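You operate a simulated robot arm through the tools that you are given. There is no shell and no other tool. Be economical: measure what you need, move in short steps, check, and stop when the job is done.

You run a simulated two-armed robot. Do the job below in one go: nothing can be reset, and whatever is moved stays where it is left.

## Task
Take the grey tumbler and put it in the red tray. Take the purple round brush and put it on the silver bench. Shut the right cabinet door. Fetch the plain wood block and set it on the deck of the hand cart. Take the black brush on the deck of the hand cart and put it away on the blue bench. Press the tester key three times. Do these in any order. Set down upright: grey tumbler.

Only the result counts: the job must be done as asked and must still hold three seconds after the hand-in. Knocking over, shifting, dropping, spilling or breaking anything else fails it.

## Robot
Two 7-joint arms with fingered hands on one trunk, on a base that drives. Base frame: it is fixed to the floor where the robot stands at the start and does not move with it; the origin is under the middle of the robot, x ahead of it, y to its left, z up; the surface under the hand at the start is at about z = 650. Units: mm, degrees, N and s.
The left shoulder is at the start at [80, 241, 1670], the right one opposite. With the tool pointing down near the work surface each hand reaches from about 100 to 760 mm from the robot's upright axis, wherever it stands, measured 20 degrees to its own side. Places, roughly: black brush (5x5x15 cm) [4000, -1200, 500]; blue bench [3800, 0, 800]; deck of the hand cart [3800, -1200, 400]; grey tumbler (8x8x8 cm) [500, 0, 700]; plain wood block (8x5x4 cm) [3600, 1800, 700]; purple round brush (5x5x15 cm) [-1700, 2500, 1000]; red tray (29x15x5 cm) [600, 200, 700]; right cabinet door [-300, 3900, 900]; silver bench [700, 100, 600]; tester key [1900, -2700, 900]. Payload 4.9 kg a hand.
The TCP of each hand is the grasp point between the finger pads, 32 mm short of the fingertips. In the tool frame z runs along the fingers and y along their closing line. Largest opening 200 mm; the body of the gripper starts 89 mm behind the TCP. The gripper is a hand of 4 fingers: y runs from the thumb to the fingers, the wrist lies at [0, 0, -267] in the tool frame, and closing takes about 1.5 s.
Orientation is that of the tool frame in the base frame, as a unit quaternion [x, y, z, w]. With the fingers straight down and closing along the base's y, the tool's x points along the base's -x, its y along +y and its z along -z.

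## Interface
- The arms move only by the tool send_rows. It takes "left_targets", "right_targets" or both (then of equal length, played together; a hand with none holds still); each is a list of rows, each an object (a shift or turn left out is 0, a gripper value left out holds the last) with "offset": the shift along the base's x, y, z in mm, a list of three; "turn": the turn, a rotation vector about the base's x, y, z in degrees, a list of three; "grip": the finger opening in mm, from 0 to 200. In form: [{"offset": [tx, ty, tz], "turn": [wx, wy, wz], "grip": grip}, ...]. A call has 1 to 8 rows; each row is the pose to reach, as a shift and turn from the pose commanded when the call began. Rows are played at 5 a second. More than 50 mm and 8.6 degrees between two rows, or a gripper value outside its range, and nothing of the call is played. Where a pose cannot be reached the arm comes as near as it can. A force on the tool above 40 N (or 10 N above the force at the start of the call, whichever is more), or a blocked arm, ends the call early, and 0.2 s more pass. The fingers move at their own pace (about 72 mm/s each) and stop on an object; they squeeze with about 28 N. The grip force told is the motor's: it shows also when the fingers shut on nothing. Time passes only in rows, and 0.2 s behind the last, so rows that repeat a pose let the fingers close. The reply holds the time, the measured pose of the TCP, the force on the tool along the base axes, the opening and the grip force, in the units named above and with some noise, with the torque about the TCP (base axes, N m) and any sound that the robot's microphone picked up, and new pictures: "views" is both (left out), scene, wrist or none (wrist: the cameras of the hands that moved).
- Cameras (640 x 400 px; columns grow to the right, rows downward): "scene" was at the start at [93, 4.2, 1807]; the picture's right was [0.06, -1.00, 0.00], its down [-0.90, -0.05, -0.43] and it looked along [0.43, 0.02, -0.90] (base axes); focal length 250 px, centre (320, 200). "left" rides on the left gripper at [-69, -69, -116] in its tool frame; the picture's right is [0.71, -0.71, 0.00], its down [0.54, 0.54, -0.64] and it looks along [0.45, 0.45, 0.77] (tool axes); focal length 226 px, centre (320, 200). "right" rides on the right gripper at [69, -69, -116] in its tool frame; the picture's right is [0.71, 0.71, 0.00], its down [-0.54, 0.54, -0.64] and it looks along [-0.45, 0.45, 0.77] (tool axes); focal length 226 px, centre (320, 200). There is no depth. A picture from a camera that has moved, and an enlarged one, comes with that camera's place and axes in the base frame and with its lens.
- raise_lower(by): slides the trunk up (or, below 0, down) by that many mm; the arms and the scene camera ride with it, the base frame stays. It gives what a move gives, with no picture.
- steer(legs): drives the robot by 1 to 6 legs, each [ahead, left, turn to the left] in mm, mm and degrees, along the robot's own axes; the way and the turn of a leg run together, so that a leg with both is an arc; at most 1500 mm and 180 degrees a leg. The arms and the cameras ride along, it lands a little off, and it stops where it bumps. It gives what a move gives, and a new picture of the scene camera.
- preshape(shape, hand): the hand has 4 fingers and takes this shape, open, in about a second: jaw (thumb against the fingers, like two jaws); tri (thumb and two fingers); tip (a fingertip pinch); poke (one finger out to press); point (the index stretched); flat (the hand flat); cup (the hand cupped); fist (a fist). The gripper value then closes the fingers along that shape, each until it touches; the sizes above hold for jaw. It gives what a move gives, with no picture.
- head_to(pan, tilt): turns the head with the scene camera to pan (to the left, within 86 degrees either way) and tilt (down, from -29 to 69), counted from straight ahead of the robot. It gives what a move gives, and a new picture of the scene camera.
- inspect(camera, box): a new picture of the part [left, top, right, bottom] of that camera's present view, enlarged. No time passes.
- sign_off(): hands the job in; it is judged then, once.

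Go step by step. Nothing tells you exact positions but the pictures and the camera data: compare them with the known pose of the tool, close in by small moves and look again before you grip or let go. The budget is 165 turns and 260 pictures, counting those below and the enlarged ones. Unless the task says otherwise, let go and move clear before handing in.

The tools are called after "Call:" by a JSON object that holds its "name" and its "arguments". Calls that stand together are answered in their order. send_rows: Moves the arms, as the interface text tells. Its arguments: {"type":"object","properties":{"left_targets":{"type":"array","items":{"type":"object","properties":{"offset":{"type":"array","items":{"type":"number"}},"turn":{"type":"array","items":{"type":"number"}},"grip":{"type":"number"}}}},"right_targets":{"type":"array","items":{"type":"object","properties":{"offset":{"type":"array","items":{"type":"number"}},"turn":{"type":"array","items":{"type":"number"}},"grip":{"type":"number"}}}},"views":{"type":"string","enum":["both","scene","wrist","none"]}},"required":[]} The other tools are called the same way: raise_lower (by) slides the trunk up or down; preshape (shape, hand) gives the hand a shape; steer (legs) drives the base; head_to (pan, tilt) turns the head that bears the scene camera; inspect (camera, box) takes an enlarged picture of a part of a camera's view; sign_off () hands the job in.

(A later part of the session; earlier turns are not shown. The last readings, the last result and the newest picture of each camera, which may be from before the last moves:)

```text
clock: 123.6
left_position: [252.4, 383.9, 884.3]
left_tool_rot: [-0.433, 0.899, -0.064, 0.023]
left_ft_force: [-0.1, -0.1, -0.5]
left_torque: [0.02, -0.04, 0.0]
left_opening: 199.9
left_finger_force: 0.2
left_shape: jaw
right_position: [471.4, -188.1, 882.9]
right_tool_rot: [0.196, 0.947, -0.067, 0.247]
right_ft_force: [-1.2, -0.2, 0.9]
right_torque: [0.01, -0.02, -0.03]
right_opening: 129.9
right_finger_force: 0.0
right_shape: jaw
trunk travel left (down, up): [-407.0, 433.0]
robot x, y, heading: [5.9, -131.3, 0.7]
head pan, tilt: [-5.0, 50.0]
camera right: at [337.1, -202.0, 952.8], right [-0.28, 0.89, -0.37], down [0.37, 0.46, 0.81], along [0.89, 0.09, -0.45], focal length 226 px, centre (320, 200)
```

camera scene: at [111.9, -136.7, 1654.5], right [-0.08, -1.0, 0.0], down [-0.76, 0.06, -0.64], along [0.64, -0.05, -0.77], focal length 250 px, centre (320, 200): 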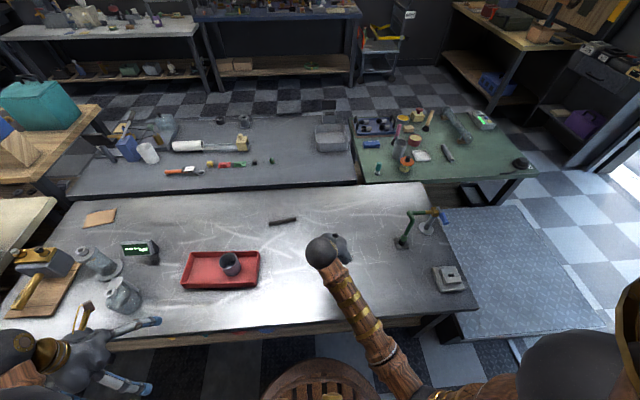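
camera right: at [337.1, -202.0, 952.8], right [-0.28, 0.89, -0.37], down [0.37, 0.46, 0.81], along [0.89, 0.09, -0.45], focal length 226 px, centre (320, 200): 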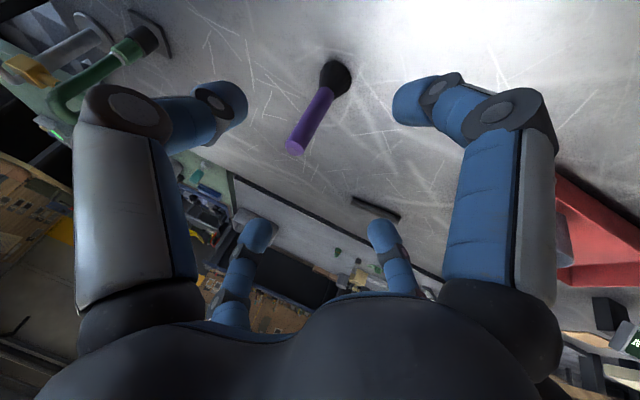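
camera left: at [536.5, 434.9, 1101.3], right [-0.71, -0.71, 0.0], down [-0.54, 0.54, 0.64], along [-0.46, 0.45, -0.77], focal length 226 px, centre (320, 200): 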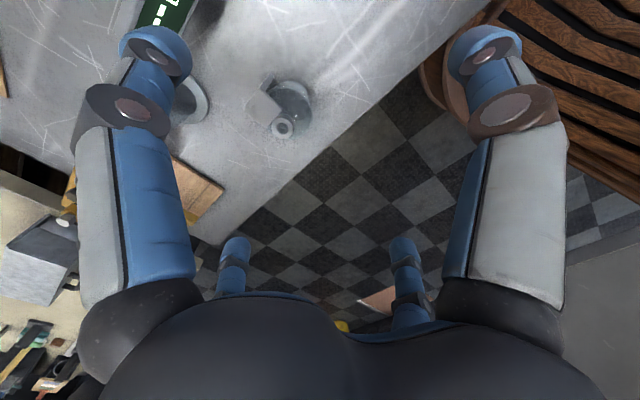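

The purple brush stands upright on the silver bench. I'll back off and look at the southern route around the benches.

Call:
{"name": "steer", "arguments": {"legs": [[-450, 0, 0]]}}

Call:
{"name": "head_to", "arguments": {"pan": -60, "tilt": 40}}

```text
clock: 126.3
left_position: [-196.1, 380.3, 883.8]
left_tool_rot: [-0.436, 0.898, -0.064, 0.022]
left_ft_force: [1.0, 0.2, 0.1]
left_torque: [0.01, -0.01, -0.02]
left_opening: 199.8
left_finger_force: 0.1
left_shape: jaw
right_position: [26.3, -190.1, 882.0]
right_tool_rot: [0.193, 0.947, -0.065, 0.247]
right_ft_force: [-0.2, -0.4, -0.4]
right_torque: [-0.01, 0.03, 0.01]
right_opening: 129.8
right_finger_force: 0.0
right_shape: jaw
trunk travel left (down, up): [-407.0, 433.0]
robot x, y, heading: [-443.4, -136.7, 1.1]
head pan, tilt: [-5.0, 50.0]
camera scene: at [-334.1, -140.7, 1654.4], right [-0.07, -1.0, 0.0], down [-0.76, 0.06, -0.64], along [0.64, -0.05, -0.77], focal length 250 px, centre (320, 200)
```

scene: 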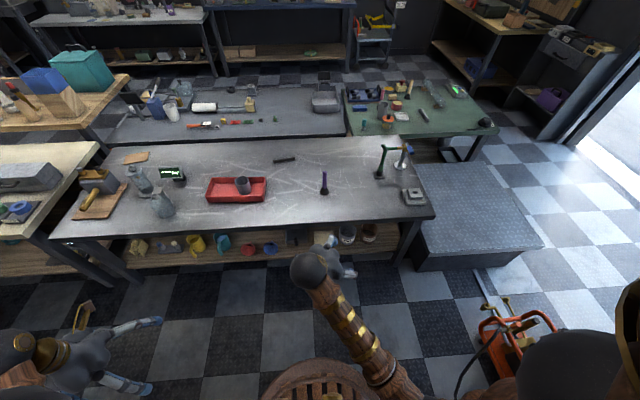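

```text
clock: 127.5
left_position: [-196.8, 379.7, 885.3]
left_tool_rot: [-0.436, 0.897, -0.065, 0.023]
left_ft_force: [1.2, 0.7, 0.3]
left_torque: [0.01, 0.05, -0.05]
left_opening: 200.2
left_finger_force: 0.0
left_shape: jaw
right_position: [26.0, -191.0, 883.8]
right_tool_rot: [0.193, 0.947, -0.065, 0.247]
right_ft_force: [-0.1, 0.1, 0.8]
right_torque: [0.01, -0.01, 0.01]
right_opening: 129.8
right_finger_force: 0.0
right_shape: jaw
trunk travel left (down, up): [-407.0, 433.0]
robot x, y, heading: [-442.2, -137.1, 0.8]
head pan, tilt: [-60.0, 40.0]
camera scene: at [-367.7, -208.0, 1668.6], right [-0.86, -0.51, 0.0], down [-0.33, 0.55, -0.77], along [0.39, -0.66, -0.64], focal length 250 px, centre (320, 200)
```

scene: 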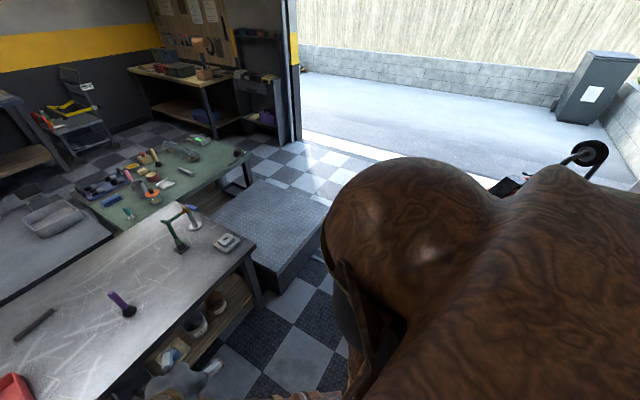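

The saw lies on the floor around x -250…320, y -1100…-1600, and the platform spans y -870…-1700. I'll go around both: back, south to y about -2350, then east.

Call:
{"name": "steer", "arguments": {"legs": [[-370, 0, 0], [0, -1100, 0], [0, -1100, 0], [1300, 0, 0]]}}

Call:
{"name": "head_to", "arguments": {"pan": -15, "tilt": 25}}

```text
clock: 132.4
left_position: [-566.4, -73.2, 885.8]
left_tool_rot: [-0.437, 0.897, -0.062, 0.023]
left_ft_force: [-0.1, -1.4, -0.4]
left_torque: [0.07, 0.02, 0.01]
left_opening: 200.2
left_finger_force: 0.2
left_shape: jaw
right_position: [-339.8, -642.4, 883.0]
right_tool_rot: [0.192, 0.948, -0.064, 0.247]
right_ft_force: [0.1, -1.8, 0.1]
right_torque: [0.07, 0.02, 0.03]
right_opening: 129.7
right_finger_force: 0.1
right_shape: jaw
trunk travel left (down, up): [-407.0, 433.0]
robot x, y, heading: [-812.0, -584.9, 1.0]
head pan, tilt: [-60.0, 40.0]
stopped in leg 2: the robot was blocked; the commanded pose is now the measured one
camera scene: at [-734.8, -663.9, 1668.4], right [-0.86, -0.51, 0.0], down [-0.33, 0.55, -0.76], along [0.39, -0.66, -0.64], focal length 250 px, centre (320, 200)
```

scene: 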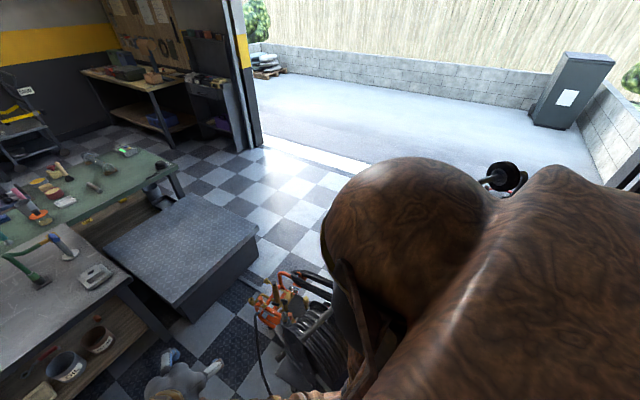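

```text
clock: 133.5
left_position: [-566.7, -72.2, 883.8]
left_tool_rot: [-0.437, 0.897, -0.063, 0.023]
left_ft_force: [-0.2, -0.9, 0.3]
left_torque: [0.01, -0.01, 0.01]
left_opening: 199.9
left_finger_force: 0.0
left_shape: jaw
right_position: [-342.0, -640.7, 882.8]
right_tool_rot: [0.191, 0.948, -0.064, 0.248]
right_ft_force: [0.7, -0.3, 0.5]
right_torque: [-0.01, 0.0, 0.0]
right_opening: 129.8
right_finger_force: 0.1
right_shape: jaw
trunk travel left (down, up): [-407.0, 433.0]
robot x, y, heading: [-810.5, -588.4, 0.9]
head pan, tilt: [-15.0, 25.0]
camera scene: at [-690.1, -610.6, 1691.9], right [-0.24, -0.97, 0.0], down [-0.41, 0.1, -0.91], along [0.88, -0.22, -0.42], focal length 250 px, centre (320, 200)
```

scene: 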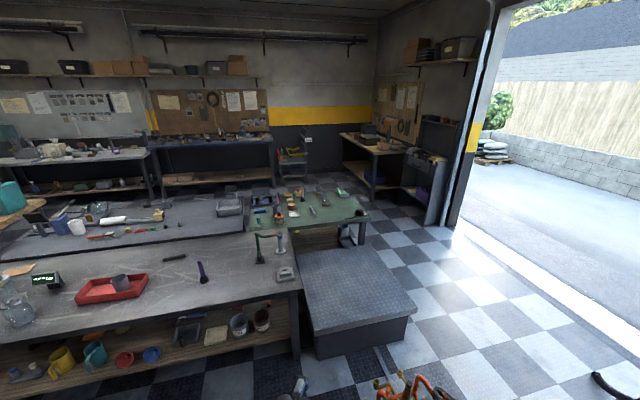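

Something blocked the base on its right side. I'll move back north a little and turn to face south to see it.

Call:
{"name": "steer", "arguments": {"legs": [[0, 300, 0], [0, 0, -90]]}}

Call:
{"name": "head_to", "arguments": {"pan": 0, "tilt": 40}}

```text
clock: 139.4
left_position: [-299.0, -526.5, 882.6]
left_tool_rot: [0.324, 0.944, -0.06, -0.03]
left_ft_force: [-0.4, 0.7, -0.7]
left_torque: [0.01, -0.01, 0.0]
left_opening: 199.5
left_finger_force: 0.2
left_shape: jaw
right_position: [-866.8, -752.0, 884.0]
right_tool_rot: [0.804, 0.537, -0.22, 0.13]
right_ft_force: [0.1, 0.4, 0.6]
right_torque: [0.01, -0.03, 0.0]
right_opening: 129.8
right_finger_force: 0.0
right_shape: jaw
trunk travel left (down, up): [-407.0, 433.0]
robot x, y, heading: [-817.5, -281.6, -89.0]
head pan, tilt: [-15.0, 25.0]
camera scene: at [-836.7, -402.3, 1691.9], right [-0.97, 0.24, 0.0], down [0.1, 0.41, -0.91], along [-0.22, -0.88, -0.42], focal length 250 px, centre (320, 200)
```

scene: 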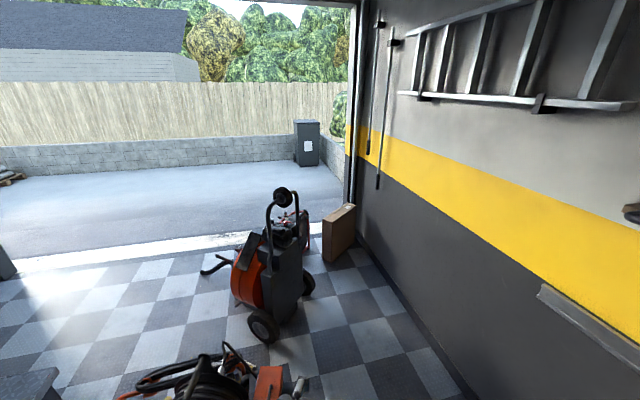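

```text
clock: 140.2
left_position: [-298.9, -525.7, 883.2]
left_tool_rot: [0.323, 0.944, -0.061, -0.03]
left_ft_force: [1.6, -0.2, 0.2]
left_torque: [0.01, -0.04, -0.05]
left_opening: 199.9
left_finger_force: 0.0
left_shape: jaw
right_position: [-867.2, -752.1, 883.0]
right_tool_rot: [0.804, 0.537, -0.221, 0.129]
right_ft_force: [-1.3, 0.1, 1.1]
right_torque: [-0.03, -0.02, 0.01]
right_opening: 129.9
right_finger_force: 0.1
right_shape: jaw
trunk travel left (down, up): [-407.0, 433.0]
robot x, y, heading: [-821.7, -283.9, -88.9]
head pan, tilt: [0.0, 40.0]
camera scene: at [-813.1, -397.8, 1668.7], right [-1.0, -0.02, 0.0], down [-0.01, 0.64, -0.77], along [0.01, -0.77, -0.64], focal length 250 px, centre (320, 200)
```

scene: 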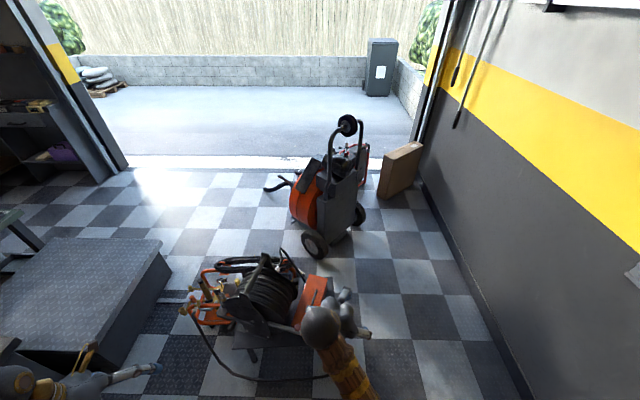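

Machines on the floor block the south side, so I'll take the wide northern aisle instead. I'll turn around, drive north up the corridor past the cream bench, then look east.

Call:
{"name": "steer", "arguments": {"legs": [[0, 0, 90], [0, 0, 89], [1200, -190, 0], [1200, -180, 0], [1230, 0, 0], [0, 0, -90]]}}

Call:
{"name": "head_to", "arguments": {"pan": 20, "tilt": 20}}

```text
clock: 168.1
left_position: [-606.3, 3942.4, 884.6]
left_tool_rot: [-0.681, 0.73, -0.05, 0.031]
left_ft_force: [0.2, -0.5, -0.7]
left_torque: [0.03, 0.02, 0.0]
left_opening: 199.7
left_finger_force: 0.2
left_shape: jaw
right_position: [-93.3, 3587.6, 883.3]
right_tool_rot: [-0.083, 0.963, 0.007, 0.257]
right_ft_force: [0.5, -0.9, -0.1]
right_torque: [-0.01, -0.01, 0.02]
right_opening: 129.7
right_finger_force: 0.1
right_shape: jaw
trunk travel left (down, up): [-407.0, 433.0]
robot x, y, heading: [-514.4, 3379.9, 33.6]
head pan, tilt: [0.0, 40.0]
stopped in leg 6: the force on the tool passed its limit at 156 N (the readings are from after the stop); the commanded pose is now the measured one
camera scene: at [-420.2, 3441.4, 1668.6], right [0.55, -0.83, 0.0], down [-0.53, -0.36, -0.77], along [0.64, 0.43, -0.64], focal length 250 px, centre (320, 200)
```

scene: 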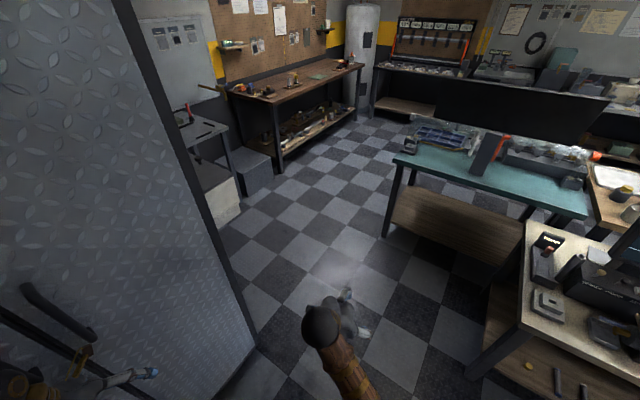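

```text
clock: 168.9
left_position: [-604.5, 3943.4, 884.0]
left_tool_rot: [-0.68, 0.73, -0.051, 0.031]
left_ft_force: [-1.3, -0.6, 0.2]
left_torque: [0.08, -0.12, 0.07]
left_opening: 200.0
left_finger_force: 0.0
left_shape: jaw
right_position: [-93.1, 3587.1, 883.9]
right_tool_rot: [-0.083, 0.963, 0.008, 0.256]
right_ft_force: [-0.1, -0.2, 0.1]
right_torque: [0.0, -0.01, -0.01]
right_opening: 129.8
right_finger_force: 0.2
right_shape: jaw
trunk travel left (down, up): [-407.0, 433.0]
robot x, y, heading: [-514.8, 3374.1, 33.7]
head pan, tilt: [20.0, 20.0]
camera scene: at [-435.2, 3470.0, 1700.0], right [0.81, -0.59, 0.0], down [-0.2, -0.28, -0.94], along [0.56, 0.76, -0.34], focal length 250 px, centre (320, 200)
```

scene: 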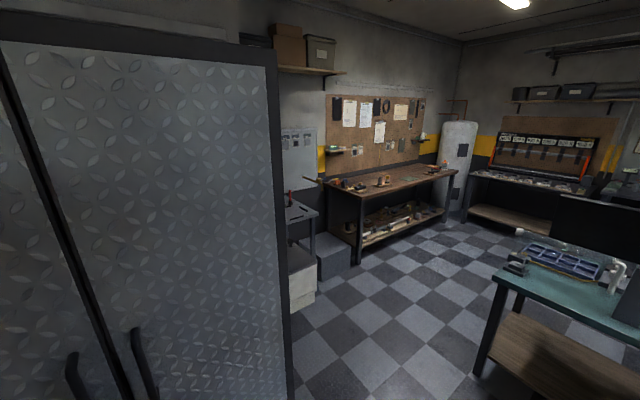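

The left hand brushed the cabinet while turning. Both doors still look shut. I'll move straight away from the cabinet before finishing the turn.

Call:
{"name": "steer", "arguments": {"legs": [[-70, -105, 0]]}}

Call:
{"name": "head_to", "arguments": {"pan": 60, "tilt": 35}}

```text
clock: 170.2
left_position: [-606.1, 3817.2, 883.7]
left_tool_rot: [-0.681, 0.73, -0.051, 0.03]
left_ft_force: [-0.3, 0.9, -0.9]
left_torque: [0.04, -0.02, -0.02]
left_opening: 200.0
left_finger_force: 0.0
left_shape: jaw
right_position: [-94.2, 3462.1, 883.7]
right_tool_rot: [-0.086, 0.963, 0.008, 0.256]
right_ft_force: [-0.1, 0.0, 0.1]
right_torque: [-0.03, 0.05, -0.03]
right_opening: 130.0
right_finger_force: 0.1
right_shape: jaw
trunk travel left (down, up): [-407.0, 433.0]
robot x, y, heading: [-516.1, 3248.9, 33.5]
head pan, tilt: [20.0, 20.0]
camera scene: at [-435.7, 3344.3, 1699.9], right [0.81, -0.59, 0.0], down [-0.2, -0.28, -0.94], along [0.55, 0.76, -0.34], focal length 250 px, centre (320, 200)
```

scene: 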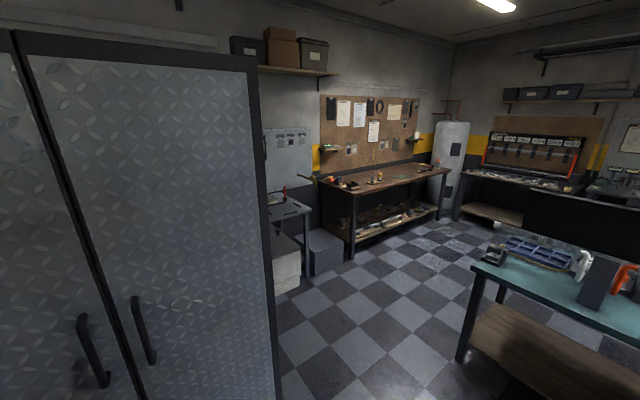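

```text
clock: 171.3
left_position: [-606.9, 3815.4, 883.9]
left_tool_rot: [-0.682, 0.729, -0.051, 0.031]
left_ft_force: [-0.6, 0.2, -0.5]
left_torque: [-0.04, 0.01, 0.01]
left_opening: 200.0
left_finger_force: 0.1
left_shape: jaw
right_position: [-94.1, 3461.7, 883.9]
right_tool_rot: [-0.086, 0.963, 0.009, 0.256]
right_ft_force: [0.7, 0.1, 0.4]
right_torque: [0.0, 0.0, -0.02]
right_opening: 130.0
right_finger_force: 0.0
right_shape: jaw
trunk travel left (down, up): [-407.0, 433.0]
robot x, y, heading: [-518.5, 3251.0, 33.7]
head pan, tilt: [60.0, 35.0]
camera scene: at [-496.4, 3356.0, 1676.2], right [1.0, 0.07, 0.0], down [0.04, -0.57, -0.82], along [-0.05, 0.82, -0.57], focal length 250 px, centre (320, 200)
```

scene: 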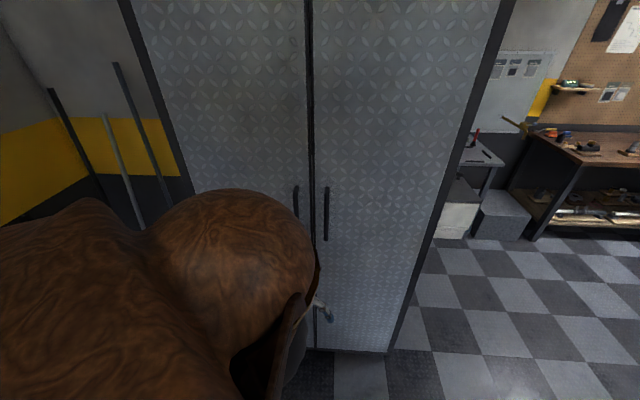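

Both doors are shut. I'll finish the turn and drive into the northern aisle.

Call:
{"name": "steer", "arguments": {"legs": [[0, 0, -34], [800, 230, 0], [250, 800, 0]]}}

Call:
{"name": "head_to", "arguments": {"pan": -25, "tilt": 25}}

```text
clock: 181.4
left_position: [760.0, 4824.0, 885.1]
left_tool_rot: [-0.441, 0.896, -0.058, 0.014]
left_ft_force: [0.1, 0.1, 0.3]
left_torque: [0.02, -0.01, 0.03]
left_opening: 200.0
left_finger_force: 0.0
left_shape: jaw
right_position: [989.0, 4244.6, 883.5]
right_tool_rot: [0.199, 0.946, -0.066, 0.247]
right_ft_force: [0.2, 0.0, 0.2]
right_torque: [0.0, -0.01, 0.02]
right_opening: 129.8
right_finger_force: 0.0
right_shape: jaw
trunk travel left (down, up): [-407.0, 433.0]
robot x, y, heading: [518.5, 4305.1, -0.2]
head pan, tilt: [60.0, 35.0]
camera scene: at [595.5, 4380.9, 1676.2], right [0.87, -0.5, 0.0], down [-0.29, -0.5, -0.82], along [0.41, 0.71, -0.57], focal length 250 px, centre (320, 200)
```

scene: 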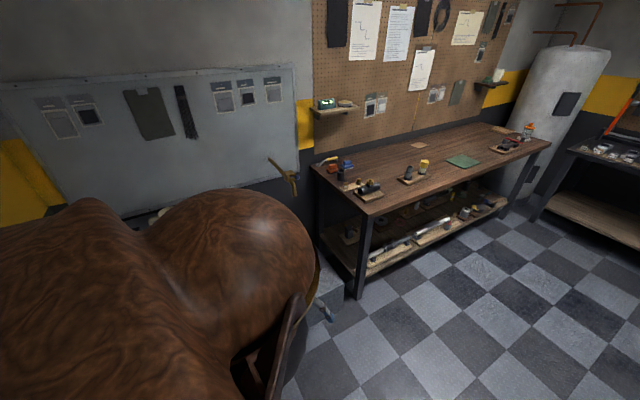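

```text
clock: 183.0
left_position: [760.2, 4824.0, 885.4]
left_tool_rot: [-0.441, 0.896, -0.057, 0.014]
left_ft_force: [0.8, -0.2, 0.3]
left_torque: [0.0, 0.02, 0.01]
left_opening: 200.0
left_finger_force: 0.1
left_shape: jaw
right_position: [989.8, 4244.2, 883.9]
right_tool_rot: [0.198, 0.946, -0.066, 0.247]
right_ft_force: [0.8, 0.1, 0.6]
right_torque: [0.05, 0.01, 0.0]
right_opening: 130.1
right_finger_force: 0.0
right_shape: jaw
trunk travel left (down, up): [-407.0, 433.0]
robot x, y, heading: [521.2, 4304.6, 0.3]
head pan, tilt: [-25.0, 25.0]
camera scene: at [635.2, 4265.9, 1691.9], right [-0.42, -0.91, 0.0], down [-0.38, 0.18, -0.91], along [0.82, -0.38, -0.42], focal length 250 px, centre (320, 200)
```

scene: 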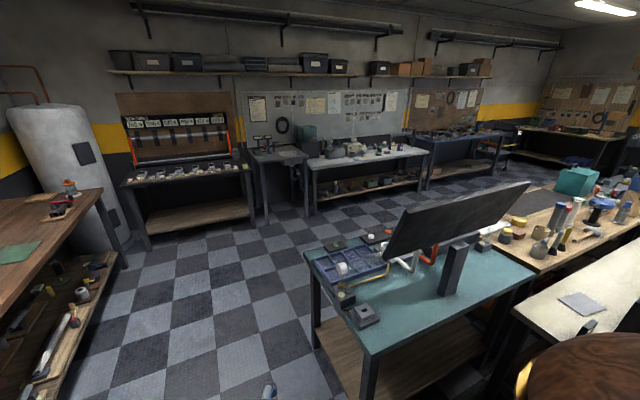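

The northern aisle leads to the east aisle (x about 1840–3500). I'll drive east, then slide south to the white bench with the wood block.

Call:
{"name": "steer", "arguments": {"legs": [[1050, 0, 0], [1050, 0, 0], [0, -1200, 0], [0, -1250, 0]]}}

Call:
{"name": "head_to", "arguments": {"pan": 0, "tilt": 35}}

```text
clock: 205.0
left_position: [2880.1, 2372.5, 885.2]
left_tool_rot: [-0.452, 0.89, -0.056, 0.015]
left_ft_force: [-0.3, 0.2, 0.8]
left_torque: [0.04, -0.01, 0.02]
left_opening: 200.0
left_finger_force: 0.1
left_shape: jaw
right_position: [3124.3, 1798.4, 883.3]
right_tool_rot: [0.186, 0.949, -0.063, 0.247]
right_ft_force: [0.2, -0.3, 0.1]
right_torque: [0.02, 0.0, 0.0]
right_opening: 130.0
right_finger_force: 0.2
right_shape: jaw
trunk travel left (down, up): [-407.0, 433.0]
robot x, y, heading: [2657.8, 1845.7, 1.2]
head pan, tilt: [-25.0, 25.0]
camera scene: at [2769.5, 1810.5, 1691.9], right [-0.4, -0.92, 0.0], down [-0.39, 0.17, -0.91], along [0.83, -0.36, -0.42], focal length 250 px, centre (320, 200)
```

scene: 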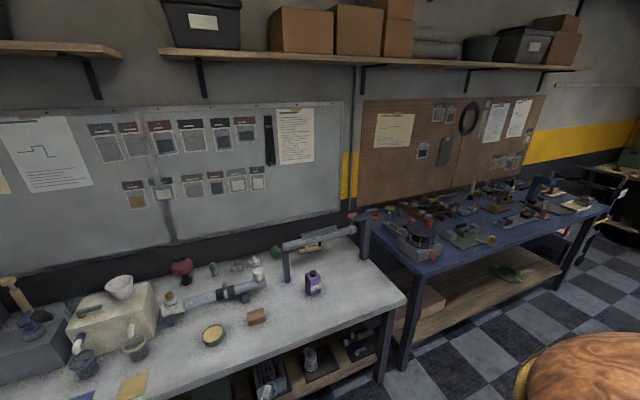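

```text
clock: 205.9
left_position: [2880.3, 2371.4, 885.4]
left_tool_rot: [-0.452, 0.89, -0.056, 0.015]
left_ft_force: [0.1, -0.3, 0.6]
left_torque: [0.0, 0.0, 0.0]
left_opening: 199.8
left_finger_force: 0.1
left_shape: jaw
right_position: [3124.0, 1798.4, 883.5]
right_tool_rot: [0.186, 0.948, -0.063, 0.249]
right_ft_force: [0.5, 0.4, -0.9]
right_torque: [-0.01, 0.01, -0.02]
right_opening: 129.9
right_finger_force: 0.0
right_shape: jaw
trunk travel left (down, up): [-407.0, 433.0]
robot x, y, heading: [2654.0, 1845.9, 1.5]
head pan, tilt: [0.0, 35.0]
camera scene: at [2773.0, 1849.6, 1676.2], right [0.03, -1.0, 0.0], down [-0.57, -0.02, -0.82], along [0.82, 0.02, -0.57], focal length 250 px, centre (320, 200)
```

scene: 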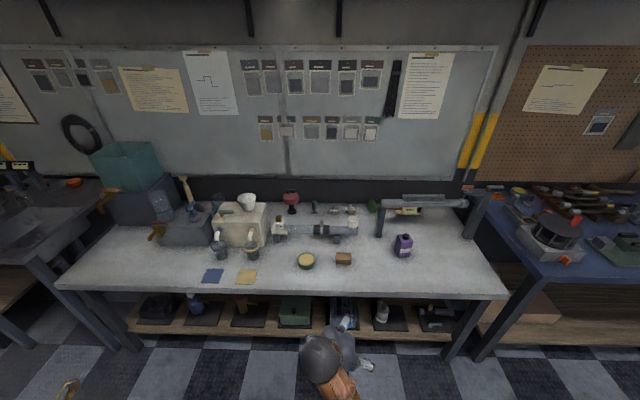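

The wood block is on the white bench at about [3640, 1753], next to a round dish on its left. I'll zoom in.

Call:
{"name": "inspect", "arguments": {"camera": "scene", "box": [270, 200, 430, 300]}}

```text
4.00 times, centred on (350, 250) of scene
camera zoom: at [2773.0, 1849.6, 1676.2], right [0.03, -1.0, 0.0], down [-0.57, -0.02, -0.82], along [0.82, 0.02, -0.57], focal length 1000 px, centre (200, 0)
```

zoom: 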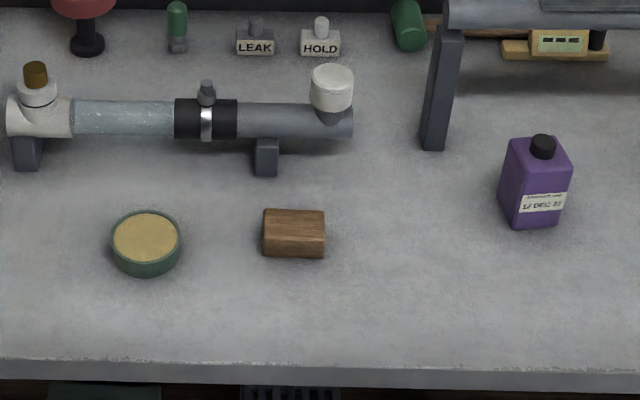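

The block lies with its long side along y, centred around [3654, 1751]. I'll straighten the right hand to point down, then drive up.

Call:
{"name": "send_rows", "arguments": {"right_targets": [{"turn": [1.5, 5.8, 4.4], "offset": [0, 0, 0]}, {"turn": [3.0, 11.6, 8.7]}, {"turn": [4.4, 17.5, 13.1]}, {"turn": [5.9, 23.3, 17.4]}, {"turn": [7.4, 29.1, 21.8]}], "views": "none"}}

Call:
{"name": "steer", "arguments": {"legs": [[430, -40, -1]]}}

Call:
{"name": "send_rows", "arguments": {"right_targets": [{"offset": [0, 0, 0]}], "views": "wrist"}}

```text
clock: 207.3
left_position: [2888.1, 2358.5, 891.0]
left_tool_rot: [-0.45, 0.892, -0.05, 0.016]
left_ft_force: [-0.3, 0.4, 0.4]
left_torque: [-0.02, -0.01, 0.02]
left_opening: 200.3
left_finger_force: 0.0
left_shape: jaw
right_position: [2978.4, 1895.3, 842.2]
right_tool_rot: [-0.239, 0.968, -0.062, 0.046]
right_ft_force: [-0.8, -0.3, 0.3]
right_torque: [-0.03, -0.05, -0.04]
right_opening: 130.1
right_finger_force: 0.1
right_shape: jaw
right hand out of reach, approached as far as the arm can: row 3, 4, 5
trunk travel left (down, up): [-407.0, 433.0]
robot x, y, heading: [2657.4, 1844.0, 1.5]
head pan, tilt: [0.0, 35.0]
stopped in row 5 (right hand): the arm was blocked; the commanded pose is now the measured one
```

```text
clock: 210.0
left_position: [3329.4, 2317.2, 889.9]
left_tool_rot: [-0.44, 0.896, -0.05, 0.015]
left_ft_force: [0.2, -0.1, 0.3]
left_torque: [-0.02, 0.0, 0.0]
left_opening: 200.0
left_finger_force: 0.1
left_shape: jaw
right_position: [3411.6, 1852.2, 840.2]
right_tool_rot: [-0.228, 0.971, -0.061, 0.044]
right_ft_force: [0.7, 0.4, 0.0]
right_torque: [0.0, -0.02, 0.02]
right_opening: 130.3
right_finger_force: 0.1
right_shape: jaw
trunk travel left (down, up): [-407.0, 433.0]
robot x, y, heading: [3084.8, 1808.3, 0.0]
head pan, tilt: [0.0, 35.0]
camera scene: at [3214.4, 1787.5, 1675.0], right [0.0, -1.0, -0.01], down [-0.58, 0.01, -0.82], along [0.82, 0.01, -0.58], focal length 250 px, centre (320, 200)
```

scene: 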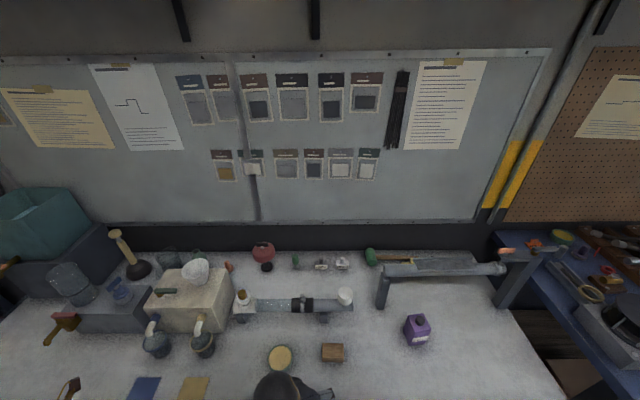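

```text
clock: 210.4
left_position: [3329.3, 2320.2, 888.6]
left_tool_rot: [-0.44, 0.897, -0.051, 0.015]
left_ft_force: [0.5, 0.5, 0.2]
left_torque: [-0.01, 0.04, 0.0]
left_opening: 200.0
left_finger_force: 0.1
left_shape: jaw
right_position: [3411.6, 1853.7, 841.1]
right_tool_rot: [-0.227, 0.971, -0.064, 0.047]
right_ft_force: [-0.7, 0.0, -0.4]
right_torque: [0.01, 0.02, 0.02]
right_opening: 129.9
right_finger_force: 0.2
right_shape: jaw
trunk travel left (down, up): [-407.0, 433.0]
robot x, y, heading: [3083.6, 1805.3, 0.1]
head pan, tilt: [0.0, 35.0]
camera right: at [3367.6, 1773.4, 961.5], right [-0.94, 0.31, -0.15], down [0.17, 0.79, 0.59], along [0.3, 0.53, -0.8], focal length 226 px, centre (320, 200)
```

right: 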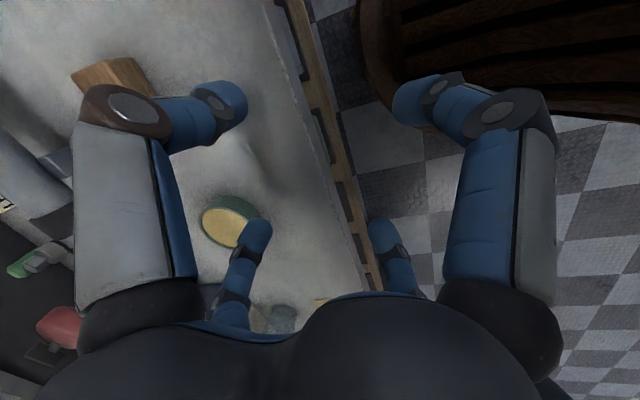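

The arm had folded too close to the body. I'll bring the hand forward and to the right while straightening it.

Call:
{"name": "send_rows", "arguments": {"right_targets": [{"offset": [35, -10, 8], "turn": [1.2, 0.9, -4.4]}, {"offset": [70, -25, 16], "turn": [2.5, 1.8, -8.7]}, {"offset": [105, -40, 24], "turn": [3.7, 2.7, -13.1]}, {"offset": [135, -60, 32], "turn": [4.9, 3.6, -17.5]}, {"offset": [160, -80, 40], "turn": [6.2, 4.5, -21.8]}, {"offset": [180, -95, 40], "turn": [7.4, 5.4, -26.2]}], "views": "wrist"}}

```text
clock: 211.8
left_position: [3324.4, 2326.9, 885.5]
left_tool_rot: [-0.44, 0.896, -0.058, 0.014]
left_ft_force: [0.0, -0.2, 0.0]
left_torque: [0.04, 0.03, -0.02]
left_opening: 199.9
left_finger_force: 0.1
left_shape: jaw
right_position: [3585.0, 1765.0, 882.8]
right_tool_rot: [-0.001, 1.0, -0.004, -0.001]
right_ft_force: [1.1, -0.2, -0.4]
right_torque: [0.03, 0.02, -0.02]
right_opening: 130.0
right_finger_force: 0.0
right_shape: jaw
trunk travel left (down, up): [-407.0, 433.0]
robot x, y, heading: [3087.9, 1808.5, -0.0]
head pan, tilt: [0.0, 35.0]
camera right: at [3517.5, 1698.0, 999.0], right [-0.71, 0.71, 0.0], down [0.54, 0.55, 0.64], along [0.45, 0.45, -0.77], focal length 226 px, centre (320, 200)
```

right: 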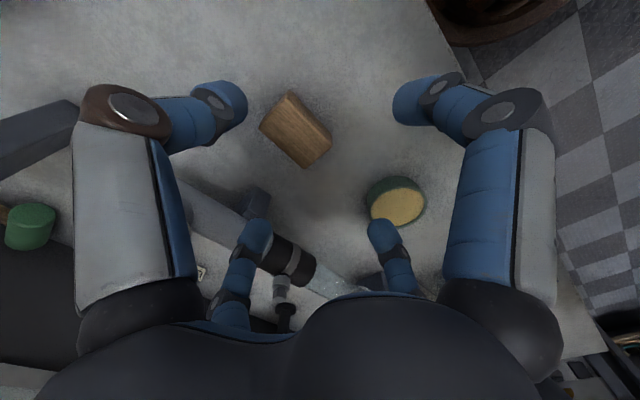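

The hand is straight above the block now. I'll move over it and lower a bit to triangulate the height.

Call:
{"name": "send_rows", "arguments": {"right_targets": [{"offset": [20, -5, -20]}, {"offset": [32, -8, -50]}], "views": "wrist"}}

```text
clock: 212.4
left_position: [3324.6, 2328.2, 884.5]
left_tool_rot: [-0.441, 0.895, -0.058, 0.015]
left_ft_force: [0.2, -0.3, 0.3]
left_torque: [0.05, -0.01, 0.02]
left_opening: 199.9
left_finger_force: 0.0
left_shape: jaw
right_position: [3618.2, 1759.2, 832.1]
right_tool_rot: [-0.001, 1.0, -0.005, -0.002]
right_ft_force: [0.1, -0.1, 0.3]
right_torque: [0.03, 0.0, 0.01]
right_opening: 129.8
right_finger_force: 0.0
right_shape: jaw
trunk travel left (down, up): [-407.0, 433.0]
robot x, y, heading: [3082.9, 1806.8, 0.1]
head pan, tilt: [0.0, 35.0]
camera right: at [3549.9, 1691.4, 949.2], right [-0.71, 0.71, 0.0], down [0.54, 0.55, 0.64], along [0.45, 0.45, -0.77], focal length 226 px, centre (320, 200)
```

right: 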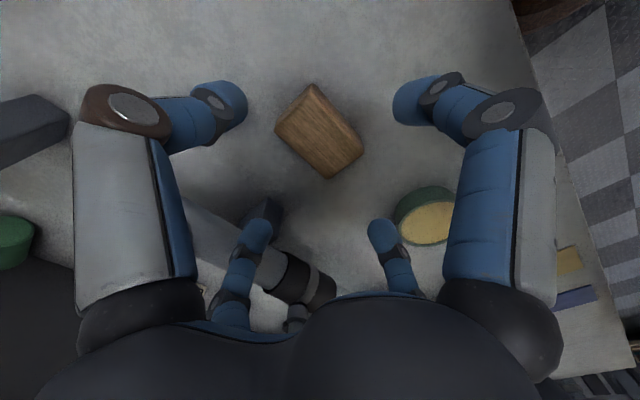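

The block top is at z about 720, centred at [3620, 1760]. I'll lower to z about 724 and close.

Call:
{"name": "send_rows", "arguments": {"right_targets": [{"offset": [1, 1, -40]}, {"offset": [2, 1, -80]}, {"offset": [2, 1, -98]}, {"offset": [2, 1, -107]}], "views": "wrist"}}

```text
clock: 213.1
left_position: [3323.8, 2328.6, 884.6]
left_tool_rot: [-0.44, 0.896, -0.059, 0.016]
left_ft_force: [-0.4, -0.3, 0.2]
left_torque: [-0.03, -0.02, 0.0]
left_opening: 199.9
left_finger_force: 0.0
left_shape: jaw
right_position: [3620.7, 1761.2, 752.0]
right_tool_rot: [0.0, 1.0, -0.003, 0.003]
right_ft_force: [-1.0, -2.1, 18.4]
right_torque: [0.61, 0.79, 0.16]
right_opening: 129.6
right_finger_force: 0.0
right_shape: jaw
trunk travel left (down, up): [-407.0, 433.0]
robot x, y, heading: [3081.5, 1811.0, -0.2]
head pan, tilt: [0.0, 35.0]
stopped in row 3 (right hand): the force on the tool passed its limit at 62 N (the readings are from after the stop); the commanded pose is now the measured one
camera right: at [3551.5, 1693.4, 869.5], right [-0.71, 0.71, -0.01], down [0.54, 0.55, 0.64], along [0.46, 0.45, -0.77], focal length 226 px, centre (320, 200)
```

right: 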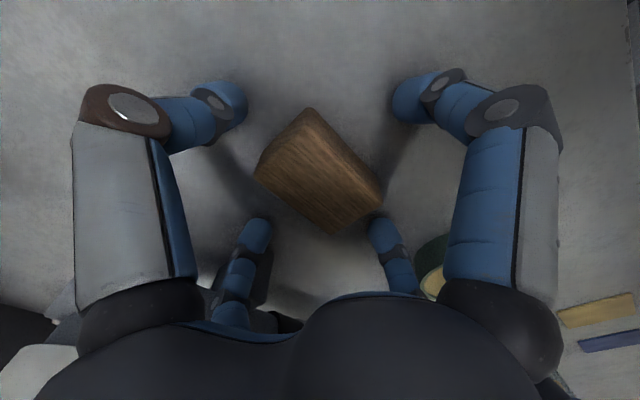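

The fingertips touched the bench, so it's at z about 720 and the block is at about [3606, 1747]. I'll raise slightly, recentre, and close.

Call:
{"name": "send_rows", "arguments": {"right_targets": [{"offset": [0, 0, 6]}, {"offset": [-8, -7, 6]}, {"offset": [-15, -14, 5]}, {"offset": [-15, -14, 4], "grip": 30}, {"offset": [-15, -14, 4]}, {"offset": [-15, -14, 4]}, {"offset": [-15, -14, 4]}, {"offset": [-15, -14, 4]}], "views": "wrist"}}

```text
clock: 214.9
left_position: [3325.1, 2329.0, 884.3]
left_tool_rot: [-0.44, 0.896, -0.059, 0.014]
left_ft_force: [-1.2, 0.5, -0.2]
left_torque: [0.01, 0.04, 0.01]
left_opening: 199.9
left_finger_force: 0.1
left_shape: jaw
right_position: [3607.1, 1747.3, 755.3]
right_tool_rot: [-0.001, 1.0, -0.005, 0.002]
right_ft_force: [0.0, 0.0, 0.3]
right_torque: [-0.02, 0.01, 0.02]
right_opening: 60.8
right_finger_force: 28.0
right_shape: jaw
trunk travel left (down, up): [-407.0, 433.0]
robot x, y, heading: [3086.2, 1808.5, 0.1]
head pan, tilt: [0.0, 35.0]
camera right: at [3538.3, 1678.9, 871.9], right [-0.71, 0.71, -0.01], down [0.54, 0.55, 0.64], along [0.46, 0.45, -0.77], focal length 226 px, centre (320, 200)
```

right: 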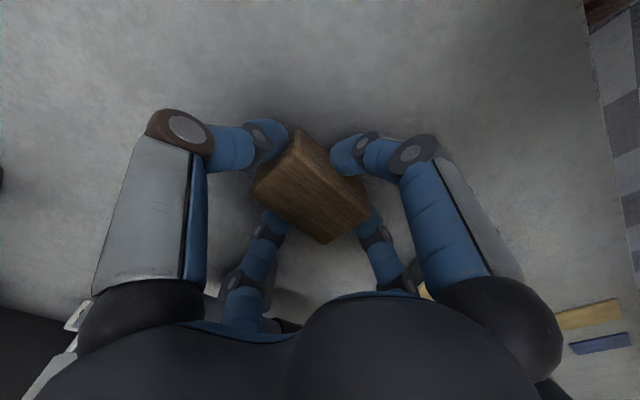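

The block is gripped on all sides. I'll lift it.

Call:
{"name": "send_rows", "arguments": {"right_targets": [{"offset": [0, 0, 30]}, {"offset": [0, 0, 70]}, {"offset": [-5, 0, 110]}, {"offset": [-10, 0, 140]}], "views": "wrist"}}

```text
clock: 215.9
left_position: [3324.9, 2329.9, 884.5]
left_tool_rot: [-0.441, 0.896, -0.059, 0.015]
left_ft_force: [0.1, -0.9, -0.2]
left_torque: [0.0, 0.01, 0.0]
left_opening: 200.0
left_finger_force: 0.1
left_shape: jaw
right_position: [3595.1, 1749.2, 895.7]
right_tool_rot: [-0.002, 1.0, -0.004, 0.002]
right_ft_force: [0.1, 0.6, -0.5]
right_torque: [0.02, -0.01, 0.0]
right_opening: 61.0
right_finger_force: 27.9
right_shape: jaw
trunk travel left (down, up): [-407.0, 433.0]
robot x, y, heading: [3087.5, 1806.1, -0.2]
head pan, tilt: [0.0, 35.0]
camera right: at [3526.3, 1681.1, 1013.3], right [-0.71, 0.71, -0.01], down [0.54, 0.55, 0.64], along [0.46, 0.45, -0.77], focal length 226 px, centre (320, 200)
```

right: 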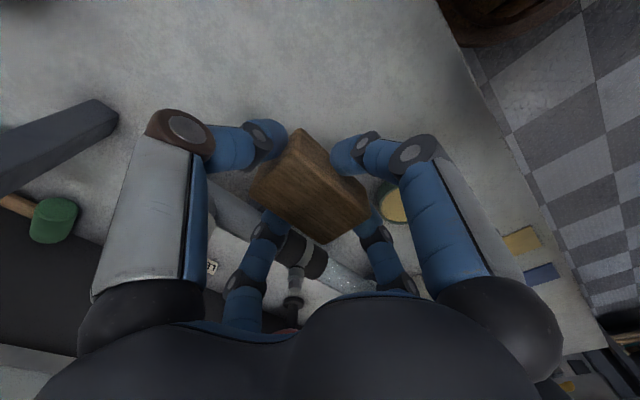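

Held. I'll back off and slide south to the hand cart at y about -1200.

Call:
{"name": "steer", "arguments": {"legs": [[-430, 0, 0], [0, -1450, 0], [0, -1450, 0]]}}

Call:
{"name": "head_to", "arguments": {"pan": 0, "tilt": 42}}

```text
clock: 232.1
left_position: [2889.8, -579.7, 884.6]
left_tool_rot: [-0.427, 0.902, -0.058, 0.014]
left_ft_force: [0.4, -0.2, 0.8]
left_torque: [0.01, -0.03, 0.01]
left_opening: 200.0
left_finger_force: 0.1
left_shape: jaw
right_position: [3143.0, -1168.1, 895.6]
right_tool_rot: [0.013, 1.0, -0.004, 0.001]
right_ft_force: [0.4, -0.1, -1.3]
right_torque: [0.01, 0.02, 0.03]
right_opening: 61.0
right_finger_force: 27.9
right_shape: jaw
trunk travel left (down, up): [-407.0, 433.0]
robot x, y, heading: [2636.3, -1090.7, -1.4]
head pan, tilt: [0.0, 35.0]
camera scene: at [2753.6, -1094.8, 1676.2], right [-0.03, -1.0, 0.0], down [-0.57, 0.02, -0.82], along [0.82, -0.02, -0.57], focal length 250 px, centre (320, 200)
```

scene: 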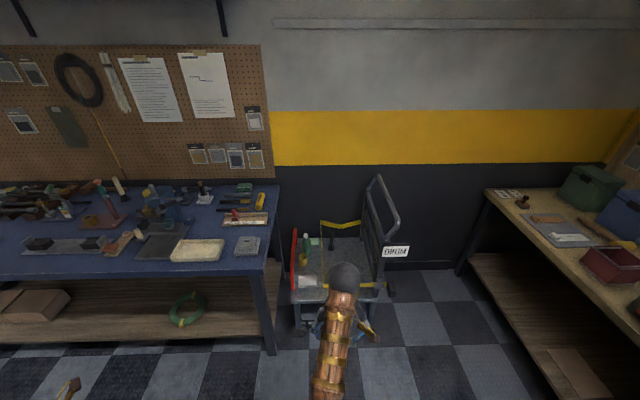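

```text
clock: 232.8
left_position: [2889.5, -580.0, 884.1]
left_tool_rot: [-0.426, 0.903, -0.058, 0.014]
left_ft_force: [1.0, 0.6, 0.4]
left_torque: [-0.03, 0.01, 0.02]
left_opening: 200.2
left_finger_force: 0.1
left_shape: jaw
right_position: [3142.4, -1167.9, 895.8]
right_tool_rot: [0.014, 1.0, -0.003, 0.002]
right_ft_force: [-0.1, 0.0, -1.0]
right_torque: [0.01, 0.0, -0.04]
right_opening: 60.8
right_finger_force: 28.2
right_shape: jaw
trunk travel left (down, up): [-407.0, 433.0]
robot x, y, heading: [2631.8, -1092.1, -1.6]
head pan, tilt: [0.0, 42.0]
camera scene: at [2749.1, -1095.1, 1665.7], right [-0.03, -1.0, 0.0], down [-0.67, 0.02, -0.74], along [0.74, -0.02, -0.67], focal length 250 px, centre (320, 200)
```

scene: 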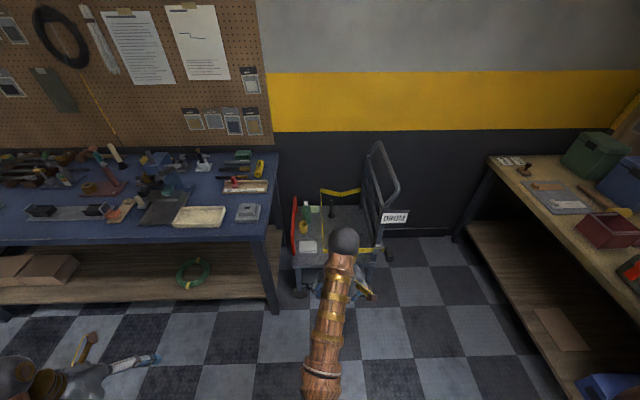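

My arm hides the cart partly. I'll zoom in on it.

Call:
{"name": "inspect", "arguments": {"camera": "scene", "box": [260, 130, 420, 300]}}

Call:
{"name": "steer", "arguments": {"legs": [[0, -350, 0]]}}

Call:
{"name": "head_to", "arguments": {"pan": 15, "tilt": 42}}

```text
2.35 times, centred on (340, 215) of scene
camera zoom: at [2749.1, -1095.1, 1665.7], right [-0.03, -1.0, 0.0], down [-0.67, 0.02, -0.74], along [0.74, -0.02, -0.67], focal length 588 px, centre (273, 165)
```

zoom: 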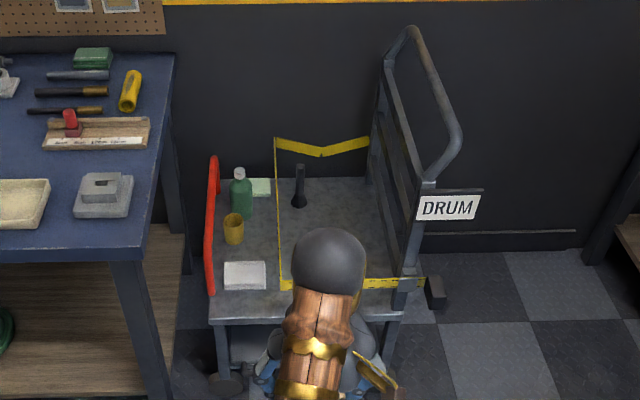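

```text
clock: 235.0
left_position: [2879.3, -929.4, 883.8]
left_tool_rot: [-0.428, 0.902, -0.058, 0.014]
left_ft_force: [-0.1, 0.3, 0.1]
left_torque: [0.03, -0.02, 0.03]
left_opening: 200.0
left_finger_force: 0.0
left_shape: jaw
right_position: [3135.1, -1517.4, 894.9]
right_tool_rot: [0.013, 1.0, -0.003, 0.002]
right_ft_force: [0.1, 0.3, -1.0]
right_torque: [0.01, -0.01, 0.01]
right_opening: 60.7
right_finger_force: 27.7
right_shape: jaw
trunk travel left (down, up): [-407.0, 433.0]
robot x, y, heading: [2623.3, -1441.9, -1.1]
head pan, tilt: [0.0, 42.0]
camera scene: at [2739.5, -1443.6, 1665.7], right [-0.03, -1.0, 0.0], down [-0.67, 0.02, -0.74], along [0.74, -0.02, -0.67], focal length 250 px, centre (320, 200)
```

scene: 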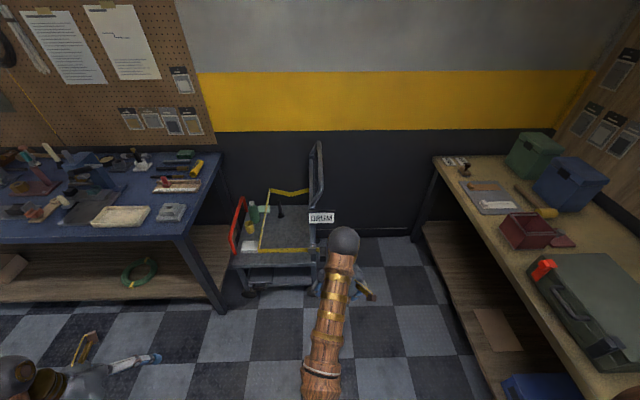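

```text
clock: 235.8
left_position: [2878.7, -928.9, 885.1]
left_tool_rot: [-0.427, 0.902, -0.058, 0.013]
left_ft_force: [0.0, -0.1, -0.4]
left_torque: [-0.01, -0.01, 0.02]
left_opening: 199.9
left_finger_force: 0.2
left_shape: jaw
right_position: [3133.0, -1516.3, 896.6]
right_tool_rot: [0.013, 1.0, -0.002, 0.002]
right_ft_force: [0.4, 0.0, 0.2]
right_torque: [0.0, -0.02, 0.0]
right_opening: 60.9
right_finger_force: 28.2
right_shape: jaw
trunk travel left (down, up): [-407.0, 433.0]
robot x, y, heading: [2626.2, -1442.1, -1.7]
head pan, tilt: [15.0, 42.0]
camera scene: at [2737.3, -1422.8, 1665.7], right [0.23, -0.97, 0.0], down [-0.65, -0.16, -0.74], along [0.72, 0.17, -0.67], focal length 250 px, centre (320, 200)
```

scene: 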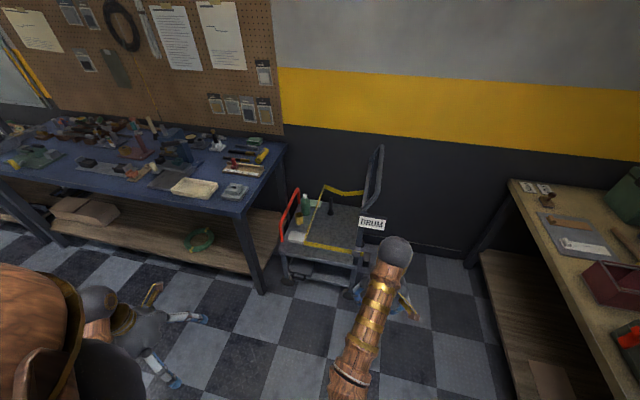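

Call:
{"name": "inspect", "arguments": {"camera": "scene", "box": [260, 140, 420, 300]}}

```text
2.50 times, centred on (340, 220) of scene
camera zoom: at [2737.3, -1422.8, 1665.7], right [0.23, -0.97, 0.0], down [-0.65, -0.16, -0.74], along [0.72, 0.17, -0.67], focal length 625 px, centre (270, 150)
```

zoom: 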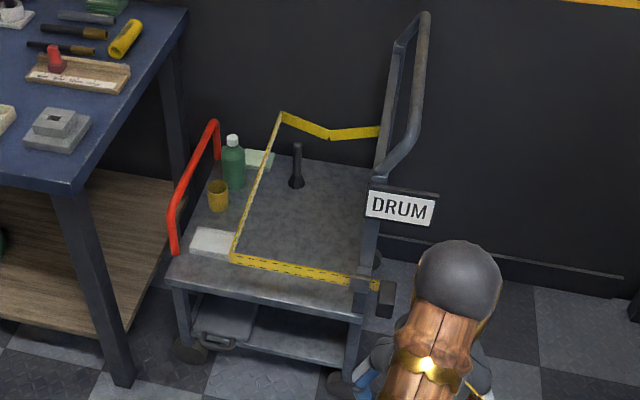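

The cart deck is at z about 400. The black brush stands at about [3977, -1207], and a yellow strap runs about 110 mm above the deck (left at y -1137, front at x 3590), with the handle at y -1440. First I'll bring the left arm back to a sane pose so it doesn't hit the blue bench.

Call:
{"name": "send_rows", "arguments": {"left_targets": [{"offset": [28, -10, -10], "turn": [1, 0.2, -7.2]}, {"offset": [56, -25, -20], "turn": [2, 0.5, -14.5]}, {"offset": [84, -45, -35], "turn": [3, 0.7, -21.7]}, {"offset": [112, -65, -50], "turn": [4, 1, -29]}, {"offset": [140, -90, -60], "turn": [5, 1.2, -36.2]}, {"offset": [168, -115, -70], "turn": [6, 1.5, -43.5]}, {"offset": [196, -140, -80], "turn": [6.9, 1.7, -50.7]}], "views": "none"}}

```text
clock: 237.4
left_position: [3074.8, -1069.3, 805.0]
left_tool_rot: [0.002, 1.0, 0.0, -0.001]
left_ft_force: [-0.4, 0.3, -0.9]
left_torque: [0.01, 0.01, -0.01]
left_opening: 199.8
left_finger_force: 0.1
left_shape: jaw
right_position: [3134.5, -1517.7, 893.9]
right_tool_rot: [0.012, 1.0, -0.002, 0.001]
right_ft_force: [0.4, -0.1, -0.9]
right_torque: [0.02, 0.05, 0.01]
right_opening: 60.9
right_finger_force: 27.9
right_shape: jaw
trunk travel left (down, up): [-407.0, 433.0]
robot x, y, heading: [2622.8, -1439.8, -1.5]
head pan, tilt: [15.0, 42.0]
```

The left hand is back in a good pose. I'll make it a fist and pull it in closer to the body for the narrow spot beside the blue bench.

Call:
{"name": "preshape", "arguments": {"shape": "fist", "hand": "left"}}

Call:
{"name": "send_rows", "arguments": {"left_targets": [{"offset": [-30, -15, 0]}, {"offset": [-60, -30, 0]}, {"offset": [-90, -45, 0]}, {"offset": [-115, -60, 0]}], "views": "none"}}

```text
clock: 238.3
left_position: [3074.5, -1068.2, 804.2]
left_tool_rot: [0.001, 1.0, 0.0, 0.0]
left_ft_force: [-0.6, 0.2, 0.6]
left_torque: [-0.01, 0.02, -0.01]
left_opening: 0.2
left_finger_force: 0.1
left_shape: fist
right_position: [3134.8, -1516.5, 895.1]
right_tool_rot: [0.013, 1.0, -0.002, 0.001]
right_ft_force: [-0.5, 0.5, -1.1]
right_torque: [0.01, 0.02, 0.01]
right_opening: 60.9
right_finger_force: 27.9
right_shape: jaw
trunk travel left (down, up): [-407.0, 433.0]
robot x, y, heading: [2622.0, -1442.7, -1.4]
head pan, tilt: [15.0, 42.0]
```

```text
clock: 239.3
left_position: [2958.2, -1130.5, 804.6]
left_tool_rot: [0.0, 1.0, 0.001, 0.0]
left_ft_force: [-0.4, 0.0, -0.1]
left_torque: [-0.01, -0.01, 0.02]
left_opening: 0.0
left_finger_force: 0.0
left_shape: fist
right_position: [3132.8, -1517.2, 896.2]
right_tool_rot: [0.013, 1.0, -0.002, 0.002]
right_ft_force: [0.6, -0.7, -0.3]
right_torque: [0.02, -0.02, 0.0]
right_opening: 60.8
right_finger_force: 28.0
right_shape: jaw
trunk travel left (down, up): [-407.0, 433.0]
robot x, y, heading: [2627.3, -1440.3, -1.6]
head pan, tilt: [15.0, 42.0]
```

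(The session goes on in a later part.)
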